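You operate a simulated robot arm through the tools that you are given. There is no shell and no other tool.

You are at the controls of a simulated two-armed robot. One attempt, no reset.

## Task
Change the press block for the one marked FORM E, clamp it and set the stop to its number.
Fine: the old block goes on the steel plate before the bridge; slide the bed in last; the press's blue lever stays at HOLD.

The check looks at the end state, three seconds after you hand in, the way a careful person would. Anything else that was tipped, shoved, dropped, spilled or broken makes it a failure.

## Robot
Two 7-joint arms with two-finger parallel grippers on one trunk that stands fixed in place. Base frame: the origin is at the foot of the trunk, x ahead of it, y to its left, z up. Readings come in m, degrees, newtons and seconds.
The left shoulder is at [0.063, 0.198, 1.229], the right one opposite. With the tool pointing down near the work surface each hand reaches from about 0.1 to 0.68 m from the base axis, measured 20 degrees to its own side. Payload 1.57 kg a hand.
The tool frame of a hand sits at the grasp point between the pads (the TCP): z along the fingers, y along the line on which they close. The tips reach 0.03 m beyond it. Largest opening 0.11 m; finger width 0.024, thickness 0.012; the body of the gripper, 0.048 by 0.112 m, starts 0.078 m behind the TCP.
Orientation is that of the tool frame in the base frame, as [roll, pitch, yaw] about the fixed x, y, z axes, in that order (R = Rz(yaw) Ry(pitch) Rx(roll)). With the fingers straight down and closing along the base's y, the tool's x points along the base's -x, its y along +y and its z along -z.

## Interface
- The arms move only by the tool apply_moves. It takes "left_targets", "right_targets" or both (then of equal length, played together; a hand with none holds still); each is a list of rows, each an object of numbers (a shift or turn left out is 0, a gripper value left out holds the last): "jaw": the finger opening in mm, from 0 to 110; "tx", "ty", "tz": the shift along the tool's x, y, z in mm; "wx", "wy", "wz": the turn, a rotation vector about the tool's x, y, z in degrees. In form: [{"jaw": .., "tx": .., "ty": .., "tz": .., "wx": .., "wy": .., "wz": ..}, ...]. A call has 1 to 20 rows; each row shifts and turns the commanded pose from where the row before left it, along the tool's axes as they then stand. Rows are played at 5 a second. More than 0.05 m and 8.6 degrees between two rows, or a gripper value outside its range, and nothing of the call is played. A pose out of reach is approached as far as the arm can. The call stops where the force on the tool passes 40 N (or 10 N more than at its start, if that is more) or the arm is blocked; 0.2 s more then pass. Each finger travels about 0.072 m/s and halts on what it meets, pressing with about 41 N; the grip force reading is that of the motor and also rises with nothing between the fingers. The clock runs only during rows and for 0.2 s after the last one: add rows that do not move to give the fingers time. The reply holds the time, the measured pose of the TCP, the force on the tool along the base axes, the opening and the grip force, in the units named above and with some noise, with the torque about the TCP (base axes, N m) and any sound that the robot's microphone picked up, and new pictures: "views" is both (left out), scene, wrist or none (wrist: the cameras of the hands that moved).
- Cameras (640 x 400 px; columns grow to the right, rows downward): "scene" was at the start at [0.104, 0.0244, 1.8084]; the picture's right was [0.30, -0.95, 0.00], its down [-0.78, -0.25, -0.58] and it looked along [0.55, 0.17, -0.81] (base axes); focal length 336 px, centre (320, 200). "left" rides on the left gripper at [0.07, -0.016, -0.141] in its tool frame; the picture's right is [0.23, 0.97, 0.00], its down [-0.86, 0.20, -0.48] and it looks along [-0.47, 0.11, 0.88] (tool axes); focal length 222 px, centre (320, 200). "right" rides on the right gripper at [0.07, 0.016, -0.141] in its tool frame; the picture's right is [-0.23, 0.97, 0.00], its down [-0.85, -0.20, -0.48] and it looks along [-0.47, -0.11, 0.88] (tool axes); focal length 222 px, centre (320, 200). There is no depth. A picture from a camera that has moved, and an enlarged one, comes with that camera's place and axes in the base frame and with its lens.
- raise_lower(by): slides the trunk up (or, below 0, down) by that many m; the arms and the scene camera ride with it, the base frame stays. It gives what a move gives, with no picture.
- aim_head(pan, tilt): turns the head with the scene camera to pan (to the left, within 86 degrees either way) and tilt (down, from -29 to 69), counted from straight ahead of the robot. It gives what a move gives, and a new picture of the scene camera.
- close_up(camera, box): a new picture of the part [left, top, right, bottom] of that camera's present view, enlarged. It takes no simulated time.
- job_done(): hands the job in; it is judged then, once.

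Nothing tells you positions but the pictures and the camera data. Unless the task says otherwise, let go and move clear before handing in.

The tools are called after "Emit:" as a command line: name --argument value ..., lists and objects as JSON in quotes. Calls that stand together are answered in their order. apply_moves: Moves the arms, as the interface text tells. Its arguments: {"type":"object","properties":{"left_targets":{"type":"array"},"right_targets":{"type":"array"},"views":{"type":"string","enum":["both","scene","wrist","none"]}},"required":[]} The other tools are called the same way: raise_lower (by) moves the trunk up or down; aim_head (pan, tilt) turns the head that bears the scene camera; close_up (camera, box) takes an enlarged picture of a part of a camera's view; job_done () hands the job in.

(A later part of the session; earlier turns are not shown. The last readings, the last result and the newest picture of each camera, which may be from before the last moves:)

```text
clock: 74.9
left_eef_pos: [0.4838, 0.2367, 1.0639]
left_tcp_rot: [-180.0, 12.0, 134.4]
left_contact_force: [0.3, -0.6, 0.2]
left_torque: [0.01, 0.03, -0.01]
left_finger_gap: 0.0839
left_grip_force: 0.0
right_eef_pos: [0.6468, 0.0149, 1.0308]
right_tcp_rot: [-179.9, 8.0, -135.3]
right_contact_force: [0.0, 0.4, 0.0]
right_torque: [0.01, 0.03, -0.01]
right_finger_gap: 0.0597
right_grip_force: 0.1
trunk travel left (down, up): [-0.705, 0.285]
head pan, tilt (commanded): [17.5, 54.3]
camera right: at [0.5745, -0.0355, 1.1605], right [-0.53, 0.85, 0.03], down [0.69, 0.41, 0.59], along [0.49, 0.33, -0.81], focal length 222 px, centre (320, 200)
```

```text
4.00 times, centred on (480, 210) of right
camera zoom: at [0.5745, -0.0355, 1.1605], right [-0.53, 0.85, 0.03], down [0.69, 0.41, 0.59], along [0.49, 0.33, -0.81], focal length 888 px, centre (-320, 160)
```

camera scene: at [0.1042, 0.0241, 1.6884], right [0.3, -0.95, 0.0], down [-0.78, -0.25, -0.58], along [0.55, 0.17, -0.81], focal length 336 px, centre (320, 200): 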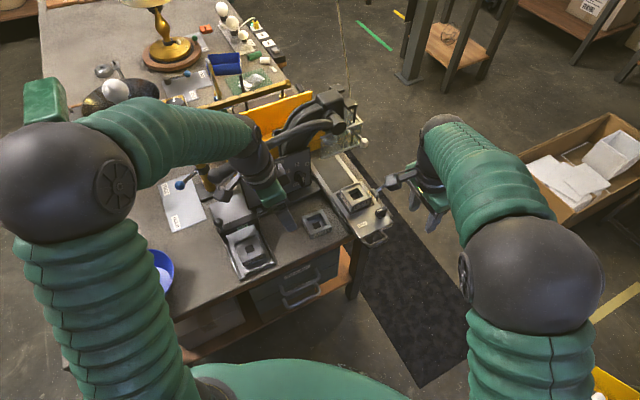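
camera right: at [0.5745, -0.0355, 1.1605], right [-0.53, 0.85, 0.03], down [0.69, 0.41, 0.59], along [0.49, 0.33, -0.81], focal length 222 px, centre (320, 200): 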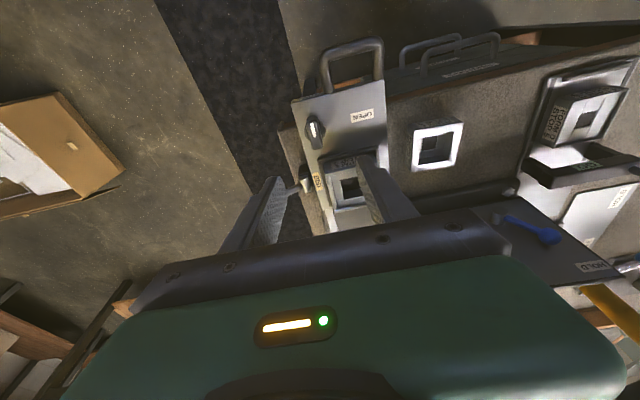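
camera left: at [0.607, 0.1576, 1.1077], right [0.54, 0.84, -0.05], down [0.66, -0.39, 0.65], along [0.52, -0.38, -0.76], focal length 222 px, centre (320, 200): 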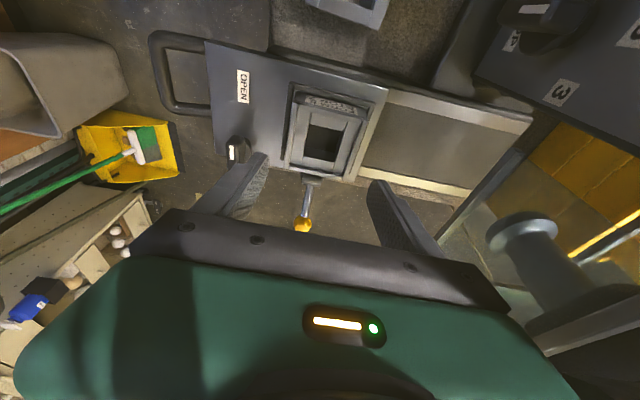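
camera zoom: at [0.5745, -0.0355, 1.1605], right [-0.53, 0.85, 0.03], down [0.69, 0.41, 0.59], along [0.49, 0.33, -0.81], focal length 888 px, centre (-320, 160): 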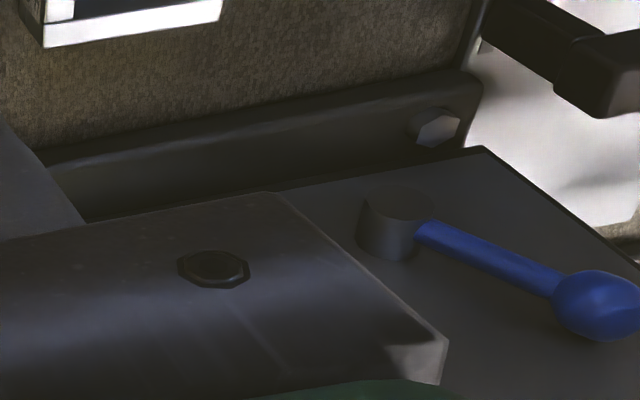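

From the triangulation the panel is close to upright (facing the bench front), dial centre about (0.693, 0.278, 0.932), pointer now up at 5, and 7 lies about 47° counter-clockwise. I turn the left hand to face the panel, leaning it 50° forward, well in front of it.

Emit:
apply_moves --left_targets '[{"wx": -1.559, "wz": -7.336}, {"wx": -1.559, "wz": -7.336}, {"wx": -1.559, "wz": -7.336}, {"wx": -1.559, "wz": -7.336}, {"wx": -1.559, "wz": -7.336}, {"wx": -1.559, "wz": -7.336}, {"wx": -1.559, "wz": -7.336}, {"wx": -1.559, "wz": -7.336}, {"wx": -1.559, "wz": -7.336}, {"wx": -1.559, "wz": -7.336}, {"wx": -1.559, "wz": -7.336}, {"wx": -1.559, "wz": -7.336}, {"wy": -7.6}, {"wy": -7.6}, {"wy": -7.6}, {"wy": -7.6}, {"wy": -7.6}, {}]' --right_targets '[{"tx": 20, "ty": -30, "tz": -10}, {"tx": 20, "ty": -30, "tz": -10}, {"tx": 20, "ty": -30, "tz": -10}, {"tx": 20, "ty": -30, "tz": -10}, {"tx": 20, "ty": -30}, {}, {}, {}, {}, {}, {}, {}, {}, {}, {}, {}, {}, {}]' --views "both"

```text
clock: 78.4
left_eef_pos: [0.4732, 0.3236, 1.0987]
left_tcp_rot: [-162.3, 37.4, -108.2]
left_contact_force: [0.9, -0.5, 0.6]
left_torque: [-0.01, -0.03, -0.04]
left_finger_gap: 0.084
left_grip_force: 0.0
right_eef_pos: [0.6769, -0.164, 1.0587]
right_tcp_rot: [-179.8, 8.1, -135.2]
right_contact_force: [0.0, 0.5, 0.2]
right_torque: [-0.05, 0.02, 0.0]
right_finger_gap: 0.0597
right_grip_force: 0.0
trunk travel left (down, up): [-0.705, 0.285]
head pan, tilt (commanded): [17.5, 54.3]
stopped in row 17 (left hand): the arm was blocked; the commanded pose is now the measured one
camera scene: at [0.1025, 0.0259, 1.6885], right [0.3, -0.95, 0.0], down [-0.78, -0.25, -0.58], along [0.56, 0.17, -0.81], focal length 336 px, centre (320, 200)
camera right: at [0.6034, -0.2151, 1.1885], right [-0.53, 0.85, 0.03], down [0.69, 0.41, 0.59], along [0.49, 0.33, -0.8], focal length 222 px, centre (320, 200)
camera left: at [0.4039, 0.1976, 1.168], right [-0.88, 0.29, -0.37], down [-0.18, 0.52, 0.83], along [0.43, 0.8, -0.41], focal length 222 px, centre (320, 200)
```

scene: 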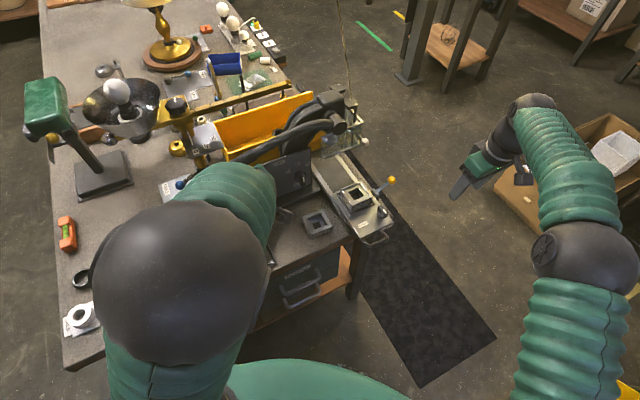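
right: 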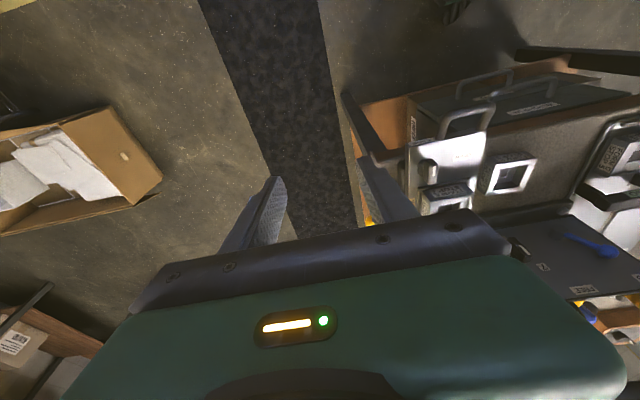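
left: 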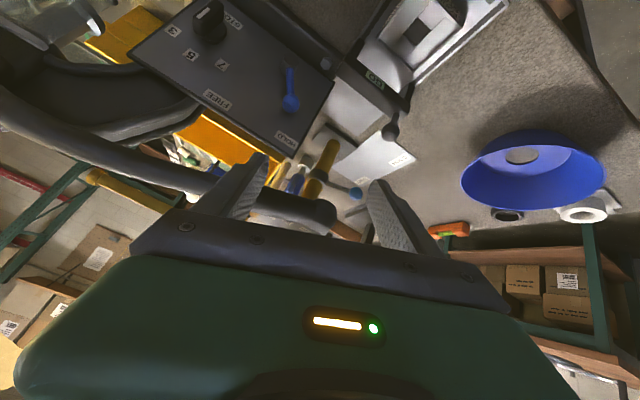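

The left wrist ran into its own joint limit while tilting there (no contact, nothing touched). The dial faces along the direction from which the right arm naturally reaches, so I'll use the right hand for it; first I bring the left hand back to an easy pose and out of the way.

Emit:
apply_moves --left_targets '[{"wy": 7.5}, {"wy": 7.5}, {"wy": 7.5}, {"tz": -40}, {"tz": -40}, {}]' --views "both"

```text
clock: 79.8
left_eef_pos: [0.4504, 0.3052, 1.1708]
left_tcp_rot: [-166.1, 16.0, -115.8]
left_contact_force: [0.4, -0.2, 0.5]
left_torque: [0.04, 0.02, 0.03]
left_finger_gap: 0.0841
left_grip_force: 0.1
right_eef_pos: [0.6803, -0.1655, 1.0558]
right_tcp_rot: [180.0, 8.1, -135.2]
right_contact_force: [0.5, 0.3, -0.5]
right_torque: [0.0, -0.02, -0.01]
right_finger_gap: 0.06
right_grip_force: 0.1
trunk travel left (down, up): [-0.705, 0.285]
head pan, tilt (commanded): [17.5, 54.3]
camera scene: at [0.1064, 0.0224, 1.6882], right [0.3, -0.95, 0.0], down [-0.78, -0.24, -0.58], along [0.55, 0.18, -0.81], focal length 336 px, centre (320, 200)
camera left: at [0.3879, 0.2175, 1.288], right [-0.92, 0.27, -0.29], down [0.03, 0.77, 0.64], along [0.4, 0.57, -0.72], focal length 222 px, centre (320, 200)
```

scene: 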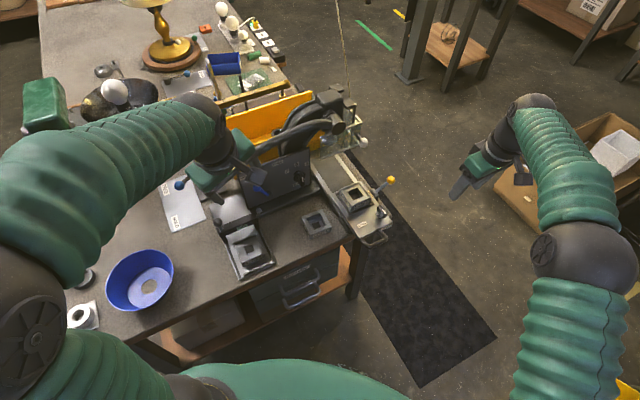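
left: 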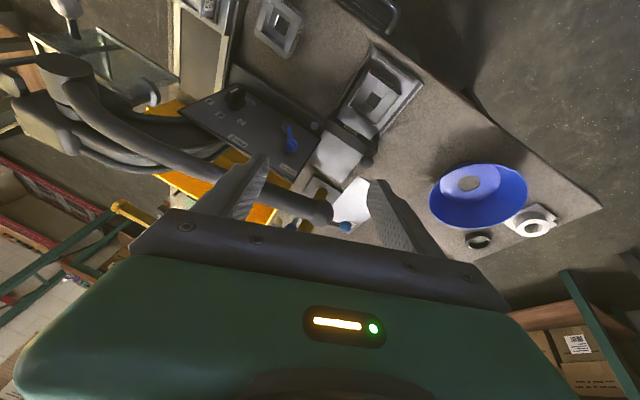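

Left hand is back in an easy pose; I shift it further out, and start the right hand toward the panel: to about 15 cm in front of the dial and leaning forward step by step.

Emit:
apply_moves --left_targets '[{"tx": -11.9, "ty": 38.7, "tz": -16.8}, {"tx": -11.9, "ty": 38.7, "tz": -16.8}, {"tx": -11.9, "ty": 38.7, "tz": -16.8}, {}]' --views "scene"

```text
clock: 80.8
left_eef_pos: [0.348, 0.384, 1.2007]
left_tcp_rot: [-166.0, 16.1, -115.9]
left_contact_force: [0.5, -0.2, 0.0]
left_torque: [-0.03, 0.0, 0.0]
left_finger_gap: 0.0839
left_grip_force: 0.0
right_eef_pos: [0.6795, -0.1655, 1.0554]
right_tcp_rot: [-179.9, 8.0, -135.2]
right_contact_force: [-0.1, -0.4, -0.5]
right_torque: [0.05, -0.03, 0.02]
right_finger_gap: 0.0598
right_grip_force: 0.1
trunk travel left (down, up): [-0.705, 0.285]
head pan, tilt (commanded): [17.5, 54.3]
camera scene: at [0.1037, 0.0233, 1.6884], right [0.3, -0.95, 0.0], down [-0.78, -0.24, -0.58], along [0.55, 0.18, -0.81], focal length 336 px, centre (320, 200)
```

scene: 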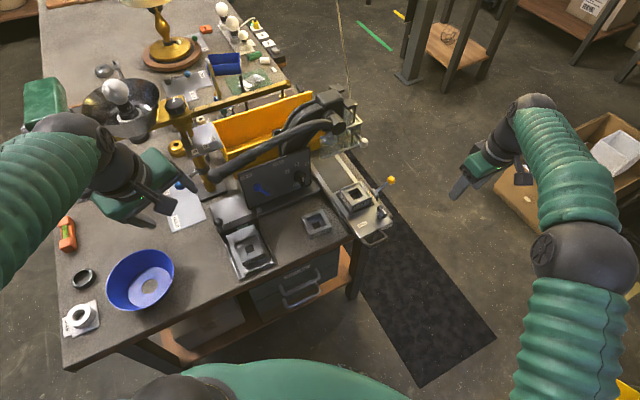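

The bench is fully in view now; I'll enlarge the panel, dial and bed for precise positions.

Emit:
close_up --camera "scene" --box '[238, 145, 318, 195]'

Emit:
close_up --camera "scene" --box '[280, 160, 328, 190]'

Emit:
close_up --camera "scene" --box '[210, 215, 338, 295]'

Emit:
close_up --camera "scene" --box '[310, 150, 406, 210]'

Emit:
close_up --camera "left" --box '[160, 20, 360, 145]'

```text
8.00 times, centred on (278, 170) of scene
camera zoom: at [0.1037, 0.0233, 1.6884], right [0.3, -0.95, 0.0], down [-0.78, -0.24, -0.58], along [0.55, 0.18, -0.81], focal length 2690 px, centre (656, 440)
```

zoom: 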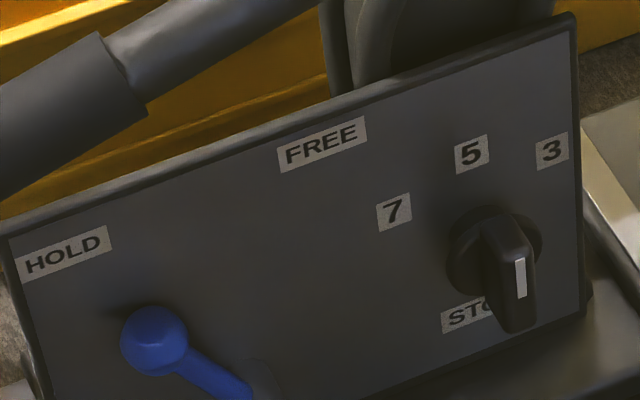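

```text
13.33 times, centred on (304, 175) of scene
camera zoom: at [0.1037, 0.0233, 1.6884], right [0.3, -0.95, 0.0], down [-0.78, -0.24, -0.58], along [0.55, 0.18, -0.81], focal length 4484 px, centre (533, 533)
```

zoom: 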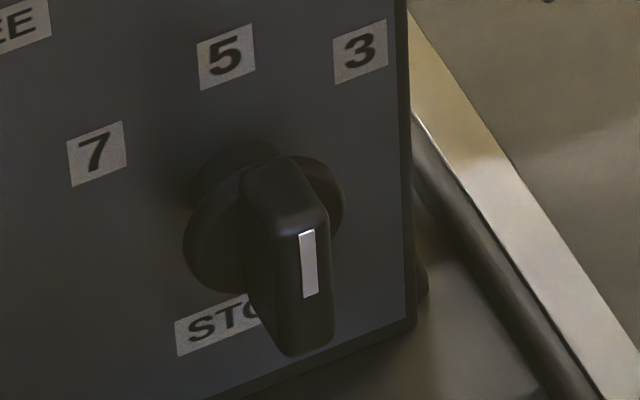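

```text
5.00 times, centred on (274, 255) of scene
camera zoom: at [0.1037, 0.0233, 1.6884], right [0.3, -0.95, 0.0], down [-0.78, -0.24, -0.58], along [0.55, 0.18, -0.81], focal length 1681 px, centre (550, -75)
```

zoom: 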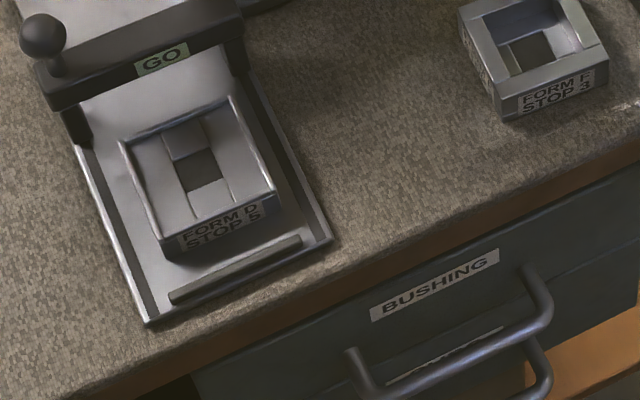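

```text
6.67 times, centred on (358, 180) of scene
camera zoom: at [0.1037, 0.0233, 1.6884], right [0.3, -0.95, 0.0], down [-0.78, -0.24, -0.58], along [0.55, 0.18, -0.81], focal length 2242 px, centre (67, 333)
```

zoom: 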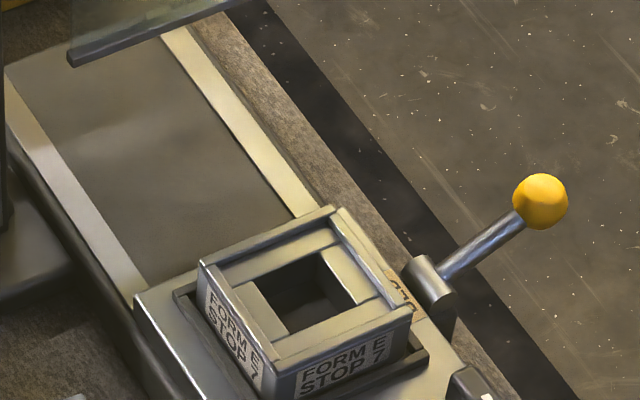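

```text
3.20 times, centred on (260, 82) of left
camera zoom: at [0.2857, 0.2972, 1.3178], right [-0.92, 0.27, -0.29], down [0.03, 0.77, 0.64], along [0.4, 0.57, -0.72], focal length 711 px, centre (512, 576)
```

zoom: 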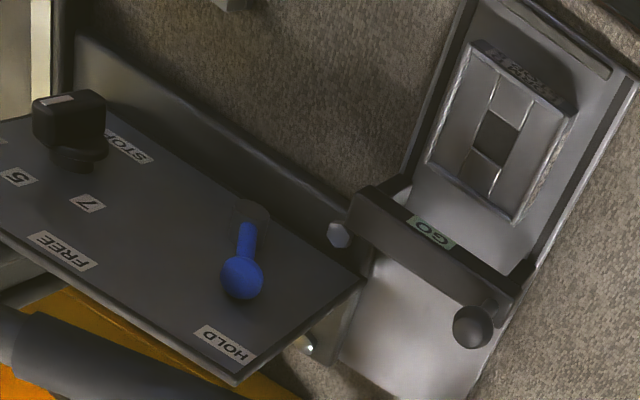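

Everything rests where it should, and the labels put the panel upright at a known plane with the dial centre near r=0.293, z=0.930. I bring the right hand round in front of the dial and lean it forward toward the panel.

Emit:
apply_moves --right_targets '[{"ty": 38.1, "tx": -16.8, "tz": 2.4}, {"ty": 38.1, "tx": -16.8, "tz": 2.4}, {"ty": 38.1, "tx": -16.8, "tz": 2.4}, {"ty": 38.1, "tx": -16.8, "tz": 2.4}, {"ty": 38.1, "tx": -16.8, "tz": 2.4}, {"ty": 38.1, "tx": -16.8, "tz": 2.4}, {"ty": 38.1, "tx": -16.8, "tz": 2.4}, {"ty": 38.1, "tx": -16.8, "tz": 2.4}, {"wy": -7.4}, {"wy": -7.4}, {"wy": -7.4}, {}]' --views "both"

```text
clock: 83.4
left_eef_pos: [0.3502, 0.387, 1.2004]
left_tcp_rot: [-165.9, 15.9, -115.9]
left_contact_force: [0.7, 0.4, -0.1]
left_torque: [-0.06, 0.01, -0.02]
left_finger_gap: 0.084
left_grip_force: 0.1
right_eef_pos: [0.5602, 0.1476, 1.0553]
right_tcp_rot: [-179.9, 30.1, -135.1]
right_contact_force: [-0.1, 0.5, -0.2]
right_torque: [0.02, -0.01, 0.02]
right_finger_gap: 0.06
right_grip_force: 0.1
trunk travel left (down, up): [-0.705, 0.285]
head pan, tilt (commanded): [17.5, 54.3]
camera scene: at [0.1034, 0.026, 1.6884], right [0.3, -0.95, 0.0], down [-0.78, -0.25, -0.58], along [0.55, 0.17, -0.81], focal length 336 px, centre (320, 200)
camera right: at [0.4559, 0.0669, 1.1429], right [-0.55, 0.83, 0.11], down [0.49, 0.21, 0.84], along [0.68, 0.52, -0.52], focal length 222 px, centre (320, 200)
```

scene: 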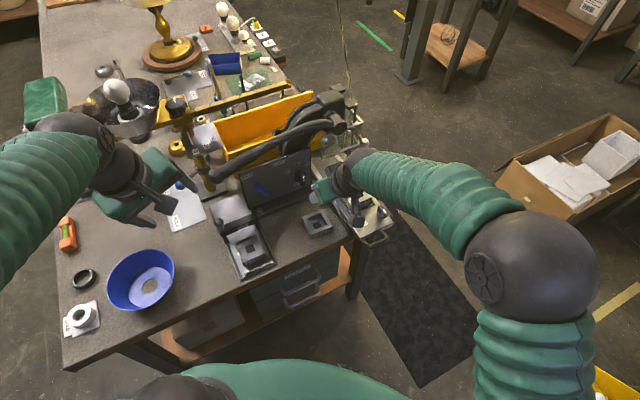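
right: 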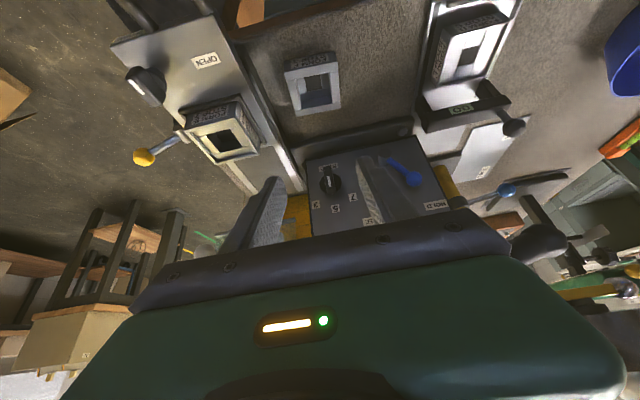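

The right hand tilts without trouble and sees the dial between its fingers. I lean it further to 60° and enlarge the dial.

Emit:
apply_moves --right_targets '[{"wy": -7.5}, {"wy": -7.5}, {"wy": -7.5}, {"wy": -7.5}, {}]' --views "both"

Emit:
close_up --camera "right" --box '[250, 120, 410, 220]'

Emit:
close_up --camera "scene" --box '[260, 150, 388, 230]'

```text
clock: 84.6
left_eef_pos: [0.3488, 0.3853, 1.2002]
left_tcp_rot: [-165.9, 15.9, -115.8]
left_contact_force: [0.1, 0.5, 0.2]
left_torque: [0.02, 0.03, 0.03]
left_finger_gap: 0.0842
left_grip_force: 0.1
right_eef_pos: [0.5605, 0.1468, 1.0566]
right_tcp_rot: [-179.7, 60.3, -134.9]
right_contact_force: [0.7, 0.2, -0.1]
right_torque: [0.02, 0.02, 0.02]
right_finger_gap: 0.06
right_grip_force: 0.1
trunk travel left (down, up): [-0.705, 0.285]
head pan, tilt (commanded): [17.5, 54.3]
camera scene: at [0.1028, 0.0245, 1.6884], right [0.3, -0.95, 0.0], down [-0.78, -0.25, -0.58], along [0.56, 0.17, -0.81], focal length 336 px, centre (320, 200)
camera right: at [0.4371, 0.0472, 1.0657], right [-0.61, 0.77, 0.2], down [0.15, -0.13, 0.98], along [0.78, 0.62, -0.03], focal length 222 px, centre (320, 200)
```

scene: 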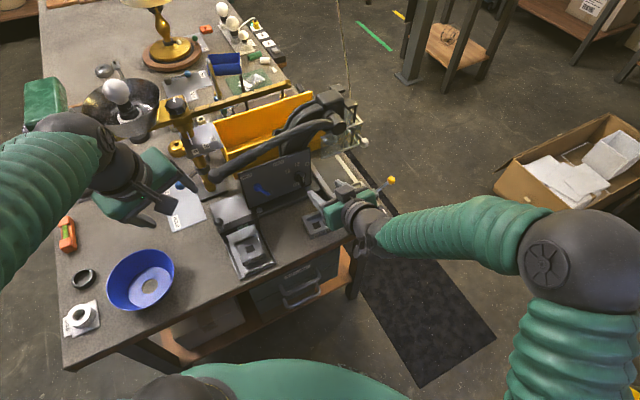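
right: 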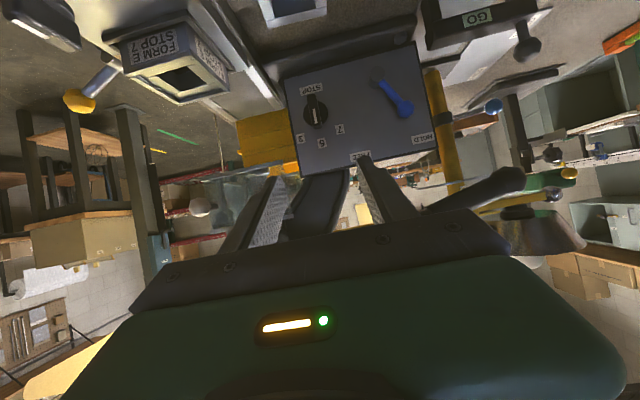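

```text
4.00 times, centred on (330, 170) of right
camera zoom: at [0.4371, 0.0472, 1.0657], right [-0.61, 0.77, 0.2], down [0.15, -0.13, 0.98], along [0.78, 0.62, -0.03], focal length 888 px, centre (280, 320)
```

zoom: 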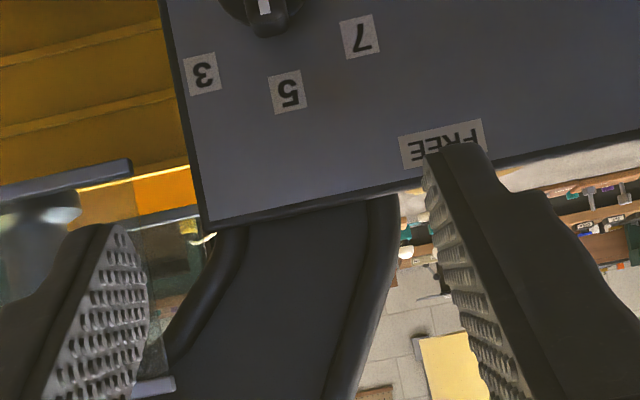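

```text
5.00 times, centred on (324, 190) of scene
camera zoom: at [0.1028, 0.0245, 1.6884], right [0.3, -0.95, 0.0], down [-0.78, -0.25, -0.58], along [0.56, 0.17, -0.81], focal length 1681 px, centre (300, 250)
```

zoom: 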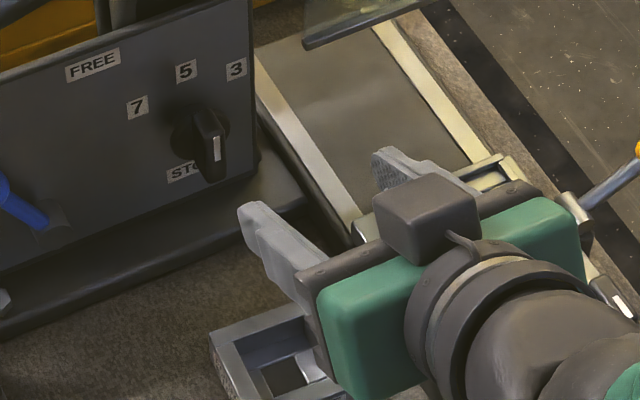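

I get a nearly frontal (upside-down) view of the panel. I'll enlarge the dial to measure its centre and angles.

Emit:
close_up --camera "right" --box '[280, 80, 376, 140]'

Emit:
close_up --camera "right" --box '[280, 60, 440, 160]'

```text
6.67 times, centred on (328, 110) of right
camera zoom: at [0.4371, 0.0472, 1.0657], right [-0.61, 0.77, 0.2], down [0.15, -0.13, 0.98], along [0.78, 0.62, -0.03], focal length 1481 px, centre (267, 800)
```

zoom: 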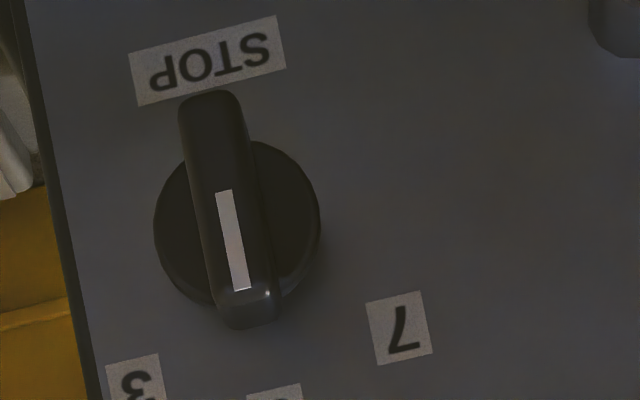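

```text
4.00 times, centred on (360, 110) of right
camera zoom: at [0.4371, 0.0472, 1.0657], right [-0.61, 0.77, 0.2], down [0.15, -0.13, 0.98], along [0.78, 0.62, -0.03], focal length 888 px, centre (160, 560)
```

zoom: 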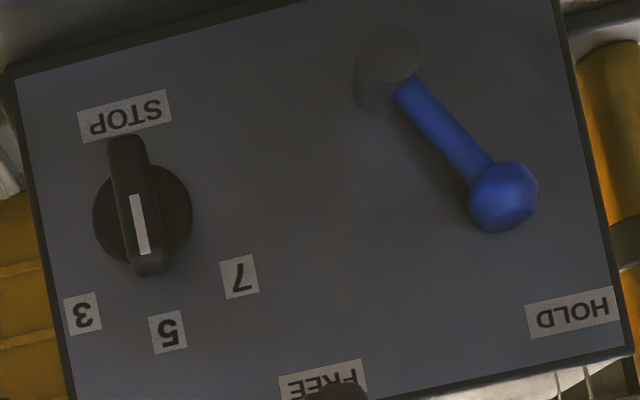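

The frontal view confirms: pointer at 5, dial centre r≈0.293, z≈0.929, the 7 about 45–50° to the left. I move to a pre-grasp point 60 mm before the dial.

Emit:
apply_moves --right_targets '[{"tx": 12.1, "tz": 41.0}, {"tx": 12.1, "tz": 41.0}, {"tx": 12.2, "tz": 41.0}, {}]' --views "both"

Emit:
close_up --camera "right" --box '[240, 100, 400, 200]'

Emit:
close_up --camera "scene" --box '[270, 150, 350, 200]'

```text
clock: 85.6
left_eef_pos: [0.3487, 0.384, 1.201]
left_tcp_rot: [-166.0, 15.9, -116.0]
left_contact_force: [-0.4, -0.7, 0.0]
left_torque: [0.04, 0.01, -0.01]
left_finger_gap: 0.0843
left_grip_force: 0.0
right_eef_pos: [0.6226, 0.209, 0.9644]
right_tcp_rot: [-179.6, 60.2, -135.0]
right_contact_force: [0.4, -0.2, -0.3]
right_torque: [-0.02, 0.0, -0.02]
right_finger_gap: 0.0602
right_grip_force: 0.0
trunk travel left (down, up): [-0.705, 0.285]
head pan, tilt (commanded): [17.5, 54.3]
camera scene: at [0.103, 0.0247, 1.6884], right [0.3, -0.95, 0.0], down [-0.78, -0.25, -0.58], along [0.56, 0.17, -0.81], focal length 336 px, centre (320, 200)
camera right: at [0.5006, 0.1091, 0.9731], right [-0.61, 0.77, 0.2], down [0.15, -0.13, 0.98], along [0.78, 0.62, -0.03], focal length 222 px, centre (320, 200)
```

scene: 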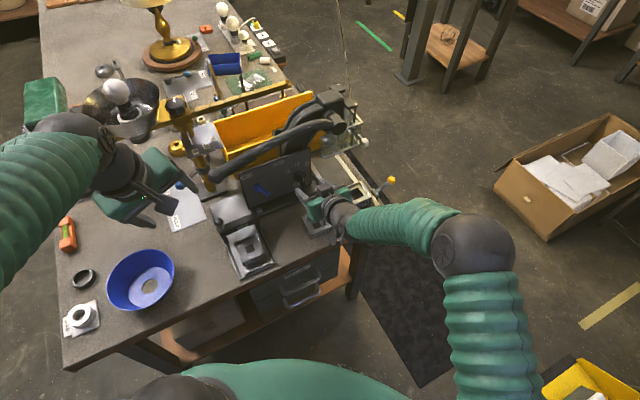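
right: 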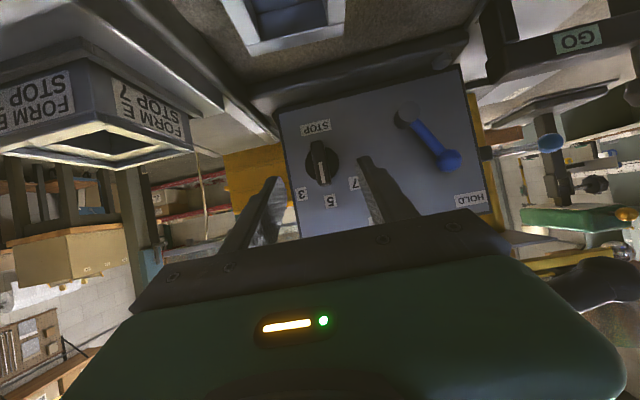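

```text
4.00 times, centred on (320, 150) of right
camera zoom: at [0.5006, 0.1091, 0.9731], right [-0.61, 0.77, 0.2], down [0.15, -0.13, 0.98], along [0.78, 0.62, -0.03], focal length 888 px, centre (320, 400)
```

zoom: 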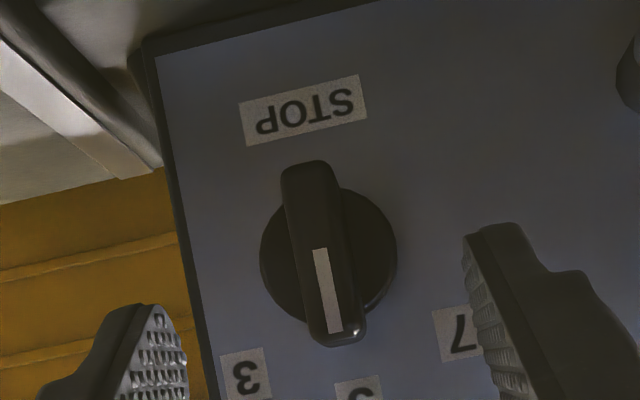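

```text
8.00 times, centred on (310, 175) of scene
camera zoom: at [0.103, 0.0247, 1.6884], right [0.3, -0.95, 0.0], down [-0.78, -0.25, -0.58], along [0.56, 0.17, -0.81], focal length 2690 px, centre (400, 400)
```

zoom: 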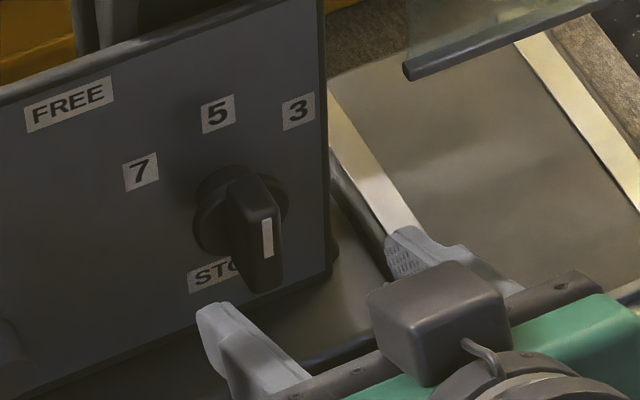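

Alignment is good within about 2 mm. I correct that, advance 57 mm along the finger direction so the pads straddle the bar, and close.

Emit:
apply_moves --right_targets '[{"ty": -2, "tz": 20}, {"tz": 20}, {"tz": 17}, {}, {"jaw": 0}, {}, {}, {}]' --views "both"

Emit:
close_up --camera "right" --box '[240, 100, 400, 200]'

Emit:
close_up --camera "scene" --box '[270, 150, 350, 200]'

```text
clock: 87.4
left_eef_pos: [0.3483, 0.3856, 1.2008]
left_tcp_rot: [-165.9, 15.9, -115.8]
left_contact_force: [0.5, -0.1, 0.5]
left_torque: [-0.01, -0.01, 0.0]
left_finger_gap: 0.0839
left_grip_force: 0.0
right_eef_pos: [0.6599, 0.2434, 0.935]
right_tcp_rot: [-179.7, 60.1, -134.9]
right_contact_force: [-3.6, 3.2, -0.6]
right_torque: [0.05, 0.03, 0.35]
right_finger_gap: 0.0376
right_grip_force: 43.5
trunk travel left (down, up): [-0.705, 0.285]
head pan, tilt (commanded): [17.5, 54.3]
camera scene: at [0.1024, 0.0267, 1.6884], right [0.3, -0.95, 0.0], down [-0.78, -0.25, -0.58], along [0.56, 0.17, -0.81], focal length 336 px, centre (320, 200)
camera right: at [0.5364, 0.144, 0.9441], right [-0.61, 0.77, 0.19], down [0.15, -0.13, 0.98], along [0.78, 0.62, -0.03], focal length 222 px, centre (320, 200)
```

scene: 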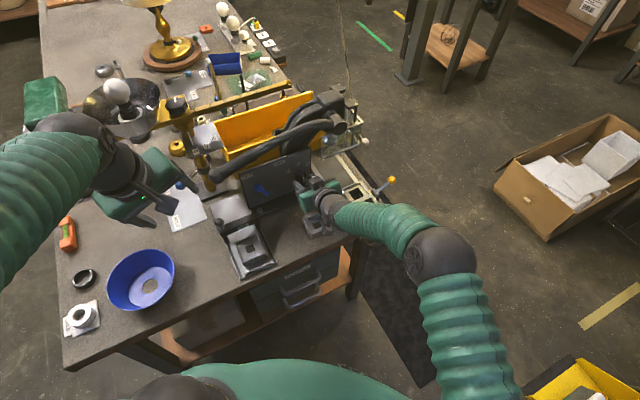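
right: 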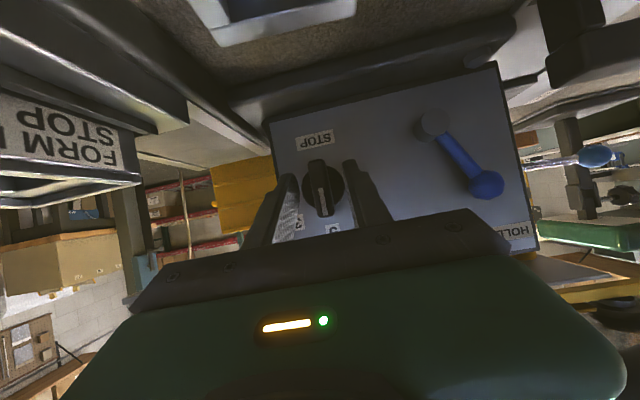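

```text
4.00 times, centred on (320, 150) of right
camera zoom: at [0.5364, 0.144, 0.9441], right [-0.61, 0.77, 0.19], down [0.15, -0.13, 0.98], along [0.78, 0.62, -0.03], focal length 888 px, centre (320, 400)
```

zoom: 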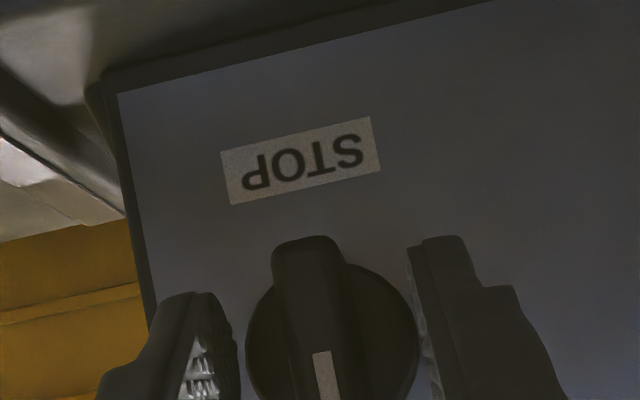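

```text
8.00 times, centred on (310, 175) of scene
camera zoom: at [0.1024, 0.0267, 1.6884], right [0.3, -0.95, 0.0], down [-0.78, -0.25, -0.58], along [0.56, 0.17, -0.81], focal length 2690 px, centre (400, 400)
```

zoom: 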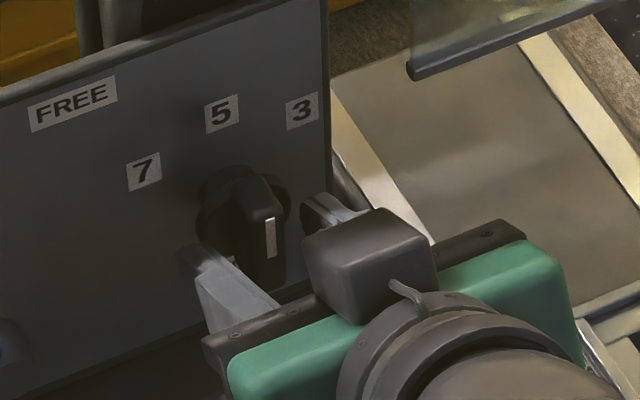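

The jaws closed on the round base (37.6 mm) rather than on the pointer bar. I open again, back off 6 mm so only the bar is between the pads, and close once more.

Emit:
apply_moves --right_targets '[{"jaw": 60}, {}, {"tz": -6}, {}, {"jaw": 0}, {}, {}, {}]' --views "wrist"

Emit:
close_up --camera "right" --box '[240, 130, 400, 230]'

Emit:
close_up --camera "scene" --box '[270, 150, 350, 200]'

```text
clock: 89.2
left_eef_pos: [0.3485, 0.3855, 1.1996]
left_tcp_rot: [-165.8, 15.8, -115.8]
left_contact_force: [0.0, 0.1, 0.3]
left_torque: [0.0, -0.01, 0.03]
left_finger_gap: 0.084
left_grip_force: 0.1
right_eef_pos: [0.6558, 0.24, 0.938]
right_tcp_rot: [-179.7, 60.3, -134.9]
right_contact_force: [-3.5, 3.2, -0.9]
right_torque: [0.17, -0.12, 0.29]
right_finger_gap: 0.0141
right_grip_force: 29.9
trunk travel left (down, up): [-0.705, 0.285]
head pan, tilt (commanded): [17.5, 54.3]
camera right: at [0.5328, 0.1404, 0.9474], right [-0.61, 0.77, 0.19], down [0.15, -0.13, 0.98], along [0.78, 0.62, -0.03], focal length 222 px, centre (320, 200)
```

right: 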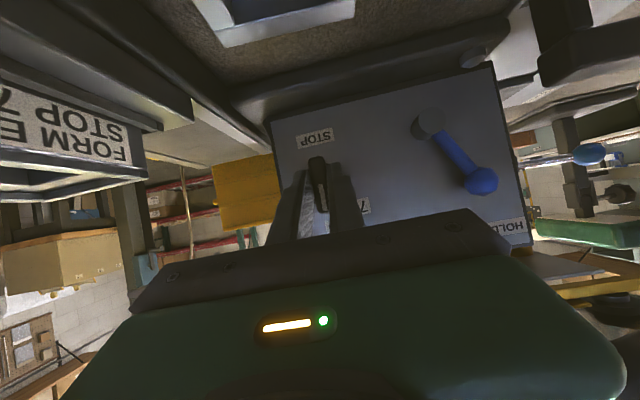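

```text
4.00 times, centred on (320, 180) of right
camera zoom: at [0.5328, 0.1404, 0.9474], right [-0.61, 0.77, 0.19], down [0.15, -0.13, 0.98], along [0.78, 0.62, -0.03], focal length 888 px, centre (320, 280)
```

zoom: 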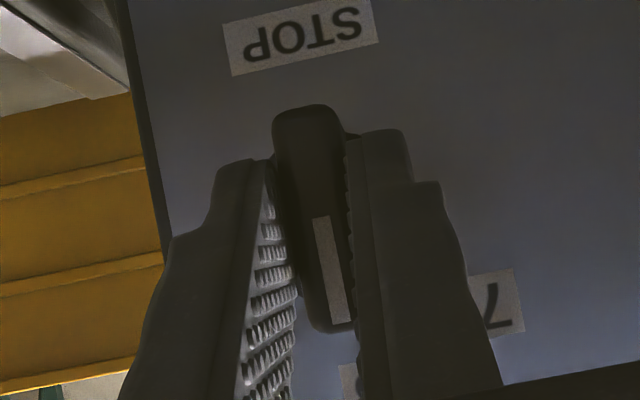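

```text
8.00 times, centred on (310, 175) of scene
camera zoom: at [0.1025, 0.0266, 1.6884], right [0.3, -0.95, 0.0], down [-0.78, -0.25, -0.58], along [0.56, 0.17, -0.81], focal length 2690 px, centre (400, 400)
```

zoom: 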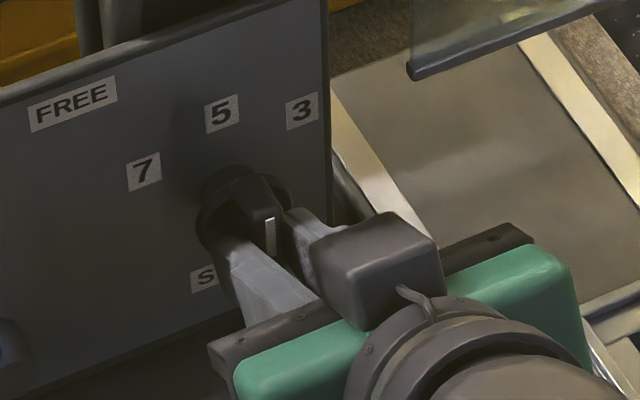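

The pads hold the pointer bar now (14.1 mm). I turn it counter-clockwise about the dial's axis, 24° first.

Emit:
apply_moves --right_targets '[{"wx": 2.97, "wz": -5.21, "ty": 0.94}, {"wx": 2.97, "wz": -5.21, "ty": 0.94}, {"wx": 2.97, "wz": -5.21, "ty": 0.94}, {"wx": 2.97, "wz": -5.21, "ty": 0.94}, {}]' --views "wrist"

Emit:
close_up --camera "right" --box '[240, 130, 400, 230]'

Emit:
close_up --camera "scene" --box '[270, 150, 350, 200]'

```text
clock: 89.8
left_eef_pos: [0.3464, 0.3894, 1.199]
left_tcp_rot: [-165.8, 15.9, -115.9]
left_contact_force: [0.1, 0.5, -0.1]
left_torque: [-0.03, -0.02, 0.01]
left_finger_gap: 0.0841
left_grip_force: 0.1
right_eef_pos: [0.6521, 0.2416, 0.9388]
right_tcp_rot: [-159.1, 58.6, -117.3]
right_contact_force: [-5.7, 7.4, 3.3]
right_torque: [-0.56, 0.66, 0.22]
right_finger_gap: 0.014
right_grip_force: 30.2
trunk travel left (down, up): [-0.705, 0.285]
head pan, tilt (commanded): [17.5, 54.3]
stopped in row 3 (right hand): the force on the tool passed its limit at 68 N (the readings are from after the stop); the commanded pose is now the measured one
camera right: at [0.5297, 0.1432, 0.9441], right [-0.62, 0.79, 0.01], down [0.02, 0.0, 1.0], along [0.79, 0.62, -0.01], focal length 222 px, centre (320, 200)
```

right: 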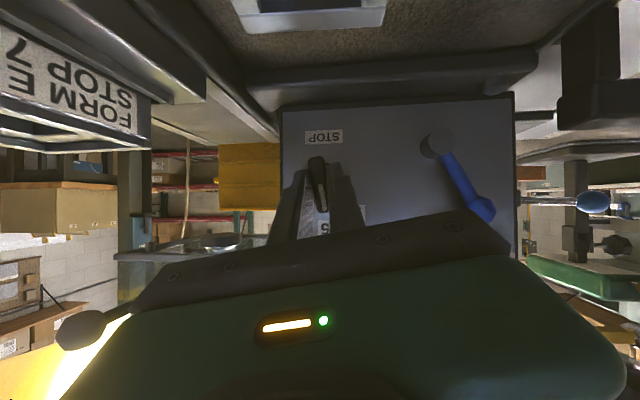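

```text
4.00 times, centred on (320, 180) of right
camera zoom: at [0.5297, 0.1432, 0.9441], right [-0.62, 0.79, 0.01], down [0.02, 0.0, 1.0], along [0.79, 0.62, -0.01], focal length 888 px, centre (320, 280)
```

zoom: 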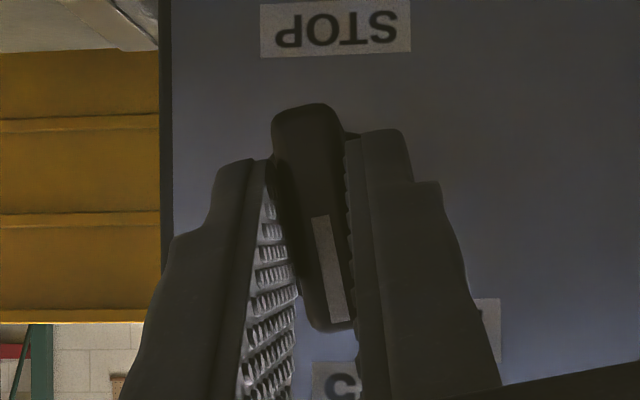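

```text
8.00 times, centred on (310, 175) of scene
camera zoom: at [0.0989, 0.0361, 1.688], right [0.3, -0.95, 0.01], down [-0.77, -0.25, -0.58], along [0.56, 0.17, -0.81], focal length 2690 px, centre (400, 400)
```

zoom: 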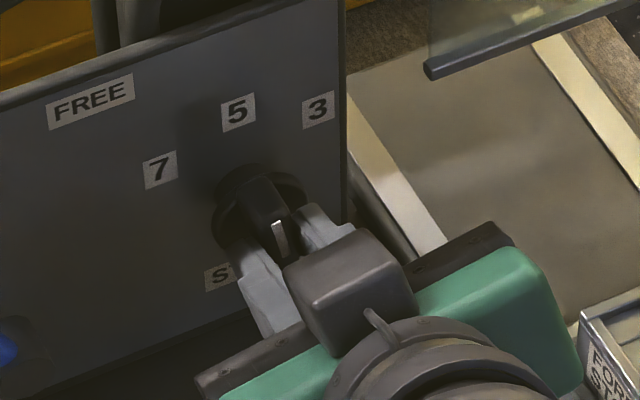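

The motion stopped on a force peak of 68 N after about 12–15° of turn. I pause to let things settle and look for anything touching.

Emit:
apply_moves --right_targets '[{}, {}]' --views "both"

Emit:
close_up --camera "scene" --box '[270, 150, 398, 230]'

Emit:
close_up --camera "scene" --box '[270, 150, 350, 200]'

Emit:
close_up --camera "left" --box '[120, 0, 376, 160]'

```text
clock: 90.4
left_eef_pos: [0.3475, 0.3871, 1.2008]
left_tcp_rot: [-165.9, 15.9, -115.9]
left_contact_force: [0.8, 0.0, 0.2]
left_torque: [0.03, 0.02, 0.03]
left_finger_gap: 0.0839
left_grip_force: 0.1
right_eef_pos: [0.6532, 0.2408, 0.938]
right_tcp_rot: [-159.3, 58.6, -117.3]
right_contact_force: [-9.1, 22.6, 2.1]
right_torque: [-0.37, 0.68, 0.4]
right_finger_gap: 0.0141
right_grip_force: 30.0
trunk travel left (down, up): [-0.705, 0.285]
head pan, tilt (commanded): [17.5, 54.3]
camera scene: at [0.1008, 0.035, 1.6882], right [0.3, -0.95, 0.01], down [-0.77, -0.25, -0.58], along [0.56, 0.17, -0.81], focal length 336 px, centre (320, 200)
camera right: at [0.53, 0.1426, 0.944], right [-0.62, 0.78, 0.01], down [0.02, -0.01, 1.0], along [0.78, 0.62, -0.01], focal length 222 px, centre (320, 200)
```

scene: 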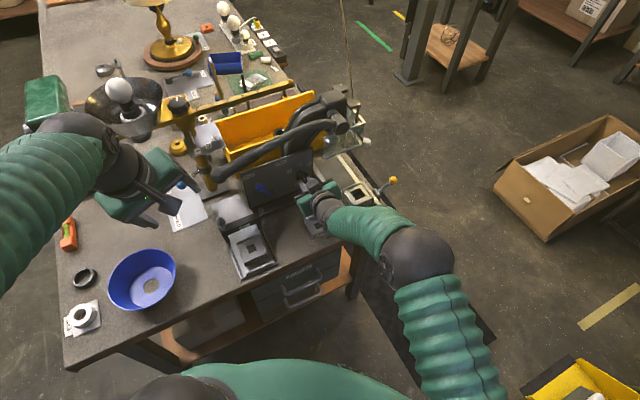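
right: 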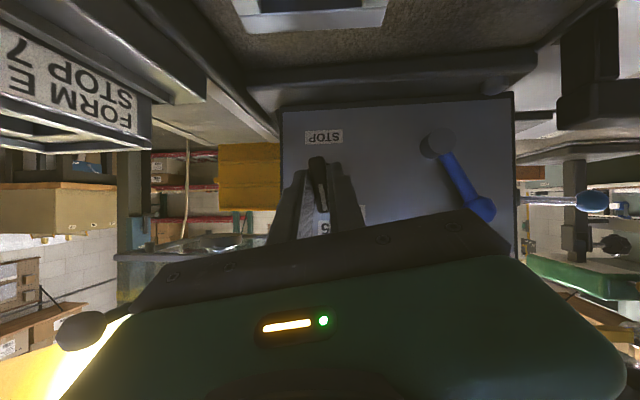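

```text
5.00 times, centred on (334, 190) of scene
camera zoom: at [0.1008, 0.035, 1.6882], right [0.3, -0.95, 0.01], down [-0.77, -0.25, -0.58], along [0.56, 0.17, -0.81], focal length 1681 px, centre (250, 250)
```

zoom: 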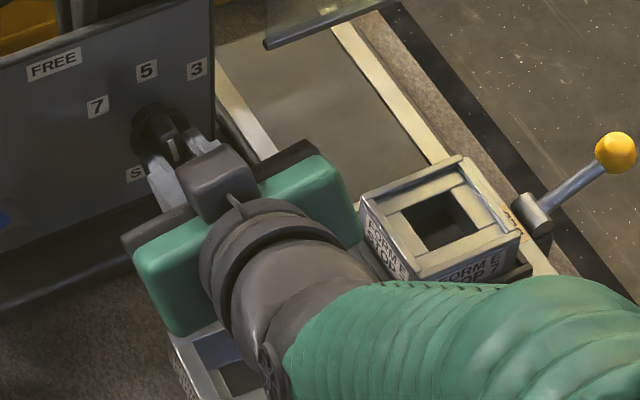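

```text
8.00 times, centred on (310, 175) of scene
camera zoom: at [0.1008, 0.035, 1.6882], right [0.3, -0.95, 0.01], down [-0.77, -0.25, -0.58], along [0.56, 0.17, -0.81], focal length 2690 px, centre (400, 400)
```

zoom: 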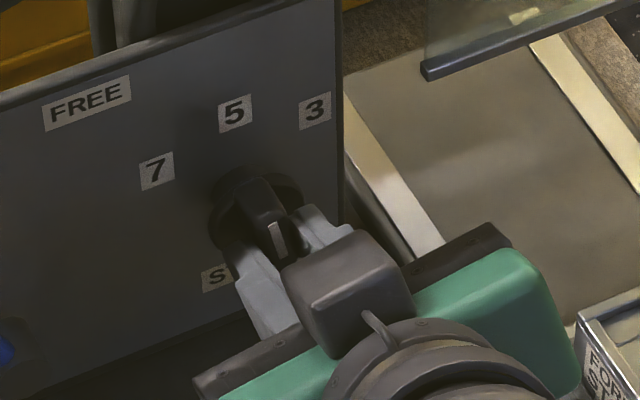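

```text
2.50 times, centred on (248, 80) of left
camera zoom: at [0.2843, 0.2998, 1.3174], right [-0.92, 0.27, -0.29], down [0.03, 0.77, 0.63], along [0.4, 0.57, -0.72], focal length 555 px, centre (500, 500)
```

zoom: 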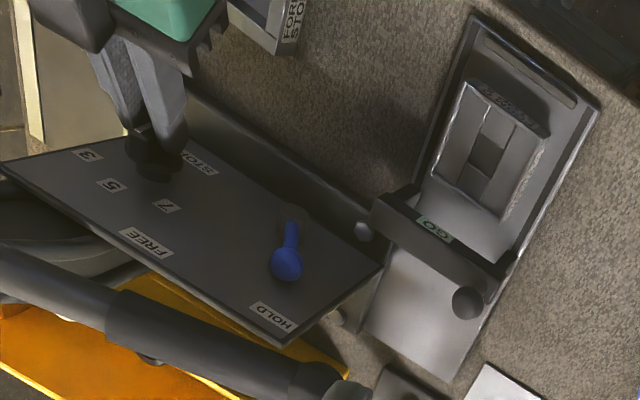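

Nothing else is touched; the load is a sideways push of about 22 N on the bar, so my turning centre is slightly off. I relieve it by shifting the hand 2 mm to the left and read the force.

Emit:
apply_moves --right_targets '[{"ty": 1}, {"ty": 1}, {}]' --views "none"

Emit:
close_up --camera "right" --box '[260, 140, 388, 220]'

```text
clock: 91.2
left_eef_pos: [0.3482, 0.3881, 1.1998]
left_tcp_rot: [-165.9, 16.0, -115.9]
left_contact_force: [-0.3, 0.9, -0.5]
left_torque: [0.04, 0.01, 0.03]
left_finger_gap: 0.084
left_grip_force: 0.0
right_eef_pos: [0.6535, 0.2414, 0.9381]
right_tcp_rot: [-159.4, 58.6, -117.6]
right_contact_force: [-9.2, 24.6, -0.8]
right_torque: [0.13, 0.28, 0.74]
right_finger_gap: 0.014
right_grip_force: 30.2
trunk travel left (down, up): [-0.705, 0.285]
head pan, tilt (commanded): [17.5, 54.3]
```

```text
5.00 times, centred on (324, 180) of right
camera zoom: at [0.5296, 0.143, 0.944], right [-0.62, 0.79, 0.02], down [0.02, -0.01, 1.0], along [0.79, 0.62, -0.01], focal length 1111 px, centre (300, 300)
```

zoom: 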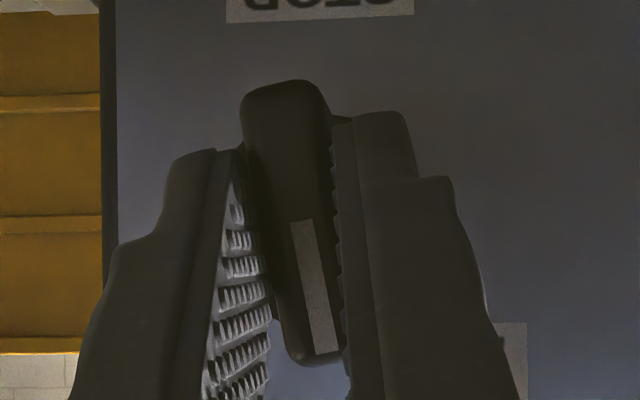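

The side force did not change with that shift, so I'll release the bar for a moment to learn whether the load comes from the dial or from elsewhere.

Emit:
apply_moves --right_targets '[{"jaw": 34}, {}, {}]' --views "wrist"

Emit:
close_up --camera "right" --box '[260, 120, 388, 200]'

Emit:
close_up --camera "scene" --box '[270, 150, 350, 200]'

```text
clock: 92.0
left_eef_pos: [0.3488, 0.386, 1.2014]
left_tcp_rot: [-166.0, 16.0, -115.9]
left_contact_force: [-0.6, 0.2, 0.5]
left_torque: [-0.02, 0.02, 0.02]
left_finger_gap: 0.0841
left_grip_force: 0.0
right_eef_pos: [0.6584, 0.2354, 0.9398]
right_tcp_rot: [-159.0, 58.8, -117.8]
right_contact_force: [-2.1, 0.2, 2.7]
right_torque: [0.12, -0.01, 0.09]
right_finger_gap: 0.0351
right_grip_force: 0.2
trunk travel left (down, up): [-0.705, 0.285]
head pan, tilt (commanded): [17.5, 54.3]
camera right: at [0.5338, 0.1386, 0.9453], right [-0.61, 0.79, 0.01], down [0.01, -0.01, 1.0], along [0.79, 0.61, -0.01], focal length 222 px, centre (320, 200)
```

right: 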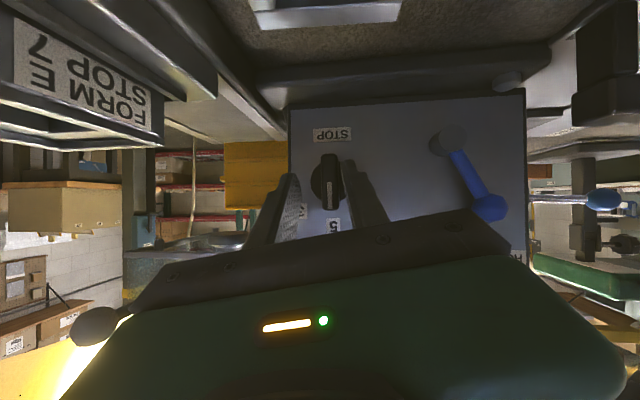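

```text
5.00 times, centred on (324, 160) of right
camera zoom: at [0.5338, 0.1386, 0.9453], right [-0.61, 0.79, 0.01], down [0.01, -0.01, 1.0], along [0.79, 0.61, -0.01], focal length 1111 px, centre (300, 400)
```

zoom: 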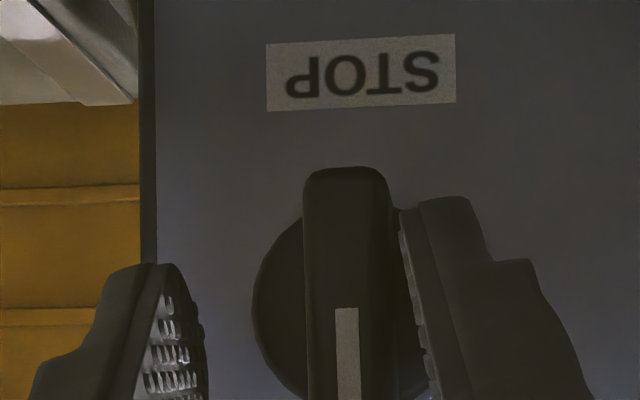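

```text
8.00 times, centred on (310, 175) of scene
camera zoom: at [0.1029, 0.0295, 1.6886], right [0.3, -0.95, 0.0], down [-0.78, -0.25, -0.58], along [0.56, 0.17, -0.81], focal length 2690 px, centre (400, 400)
```

zoom: 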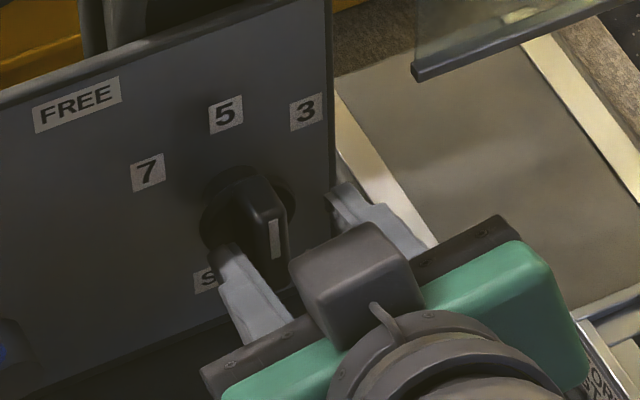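

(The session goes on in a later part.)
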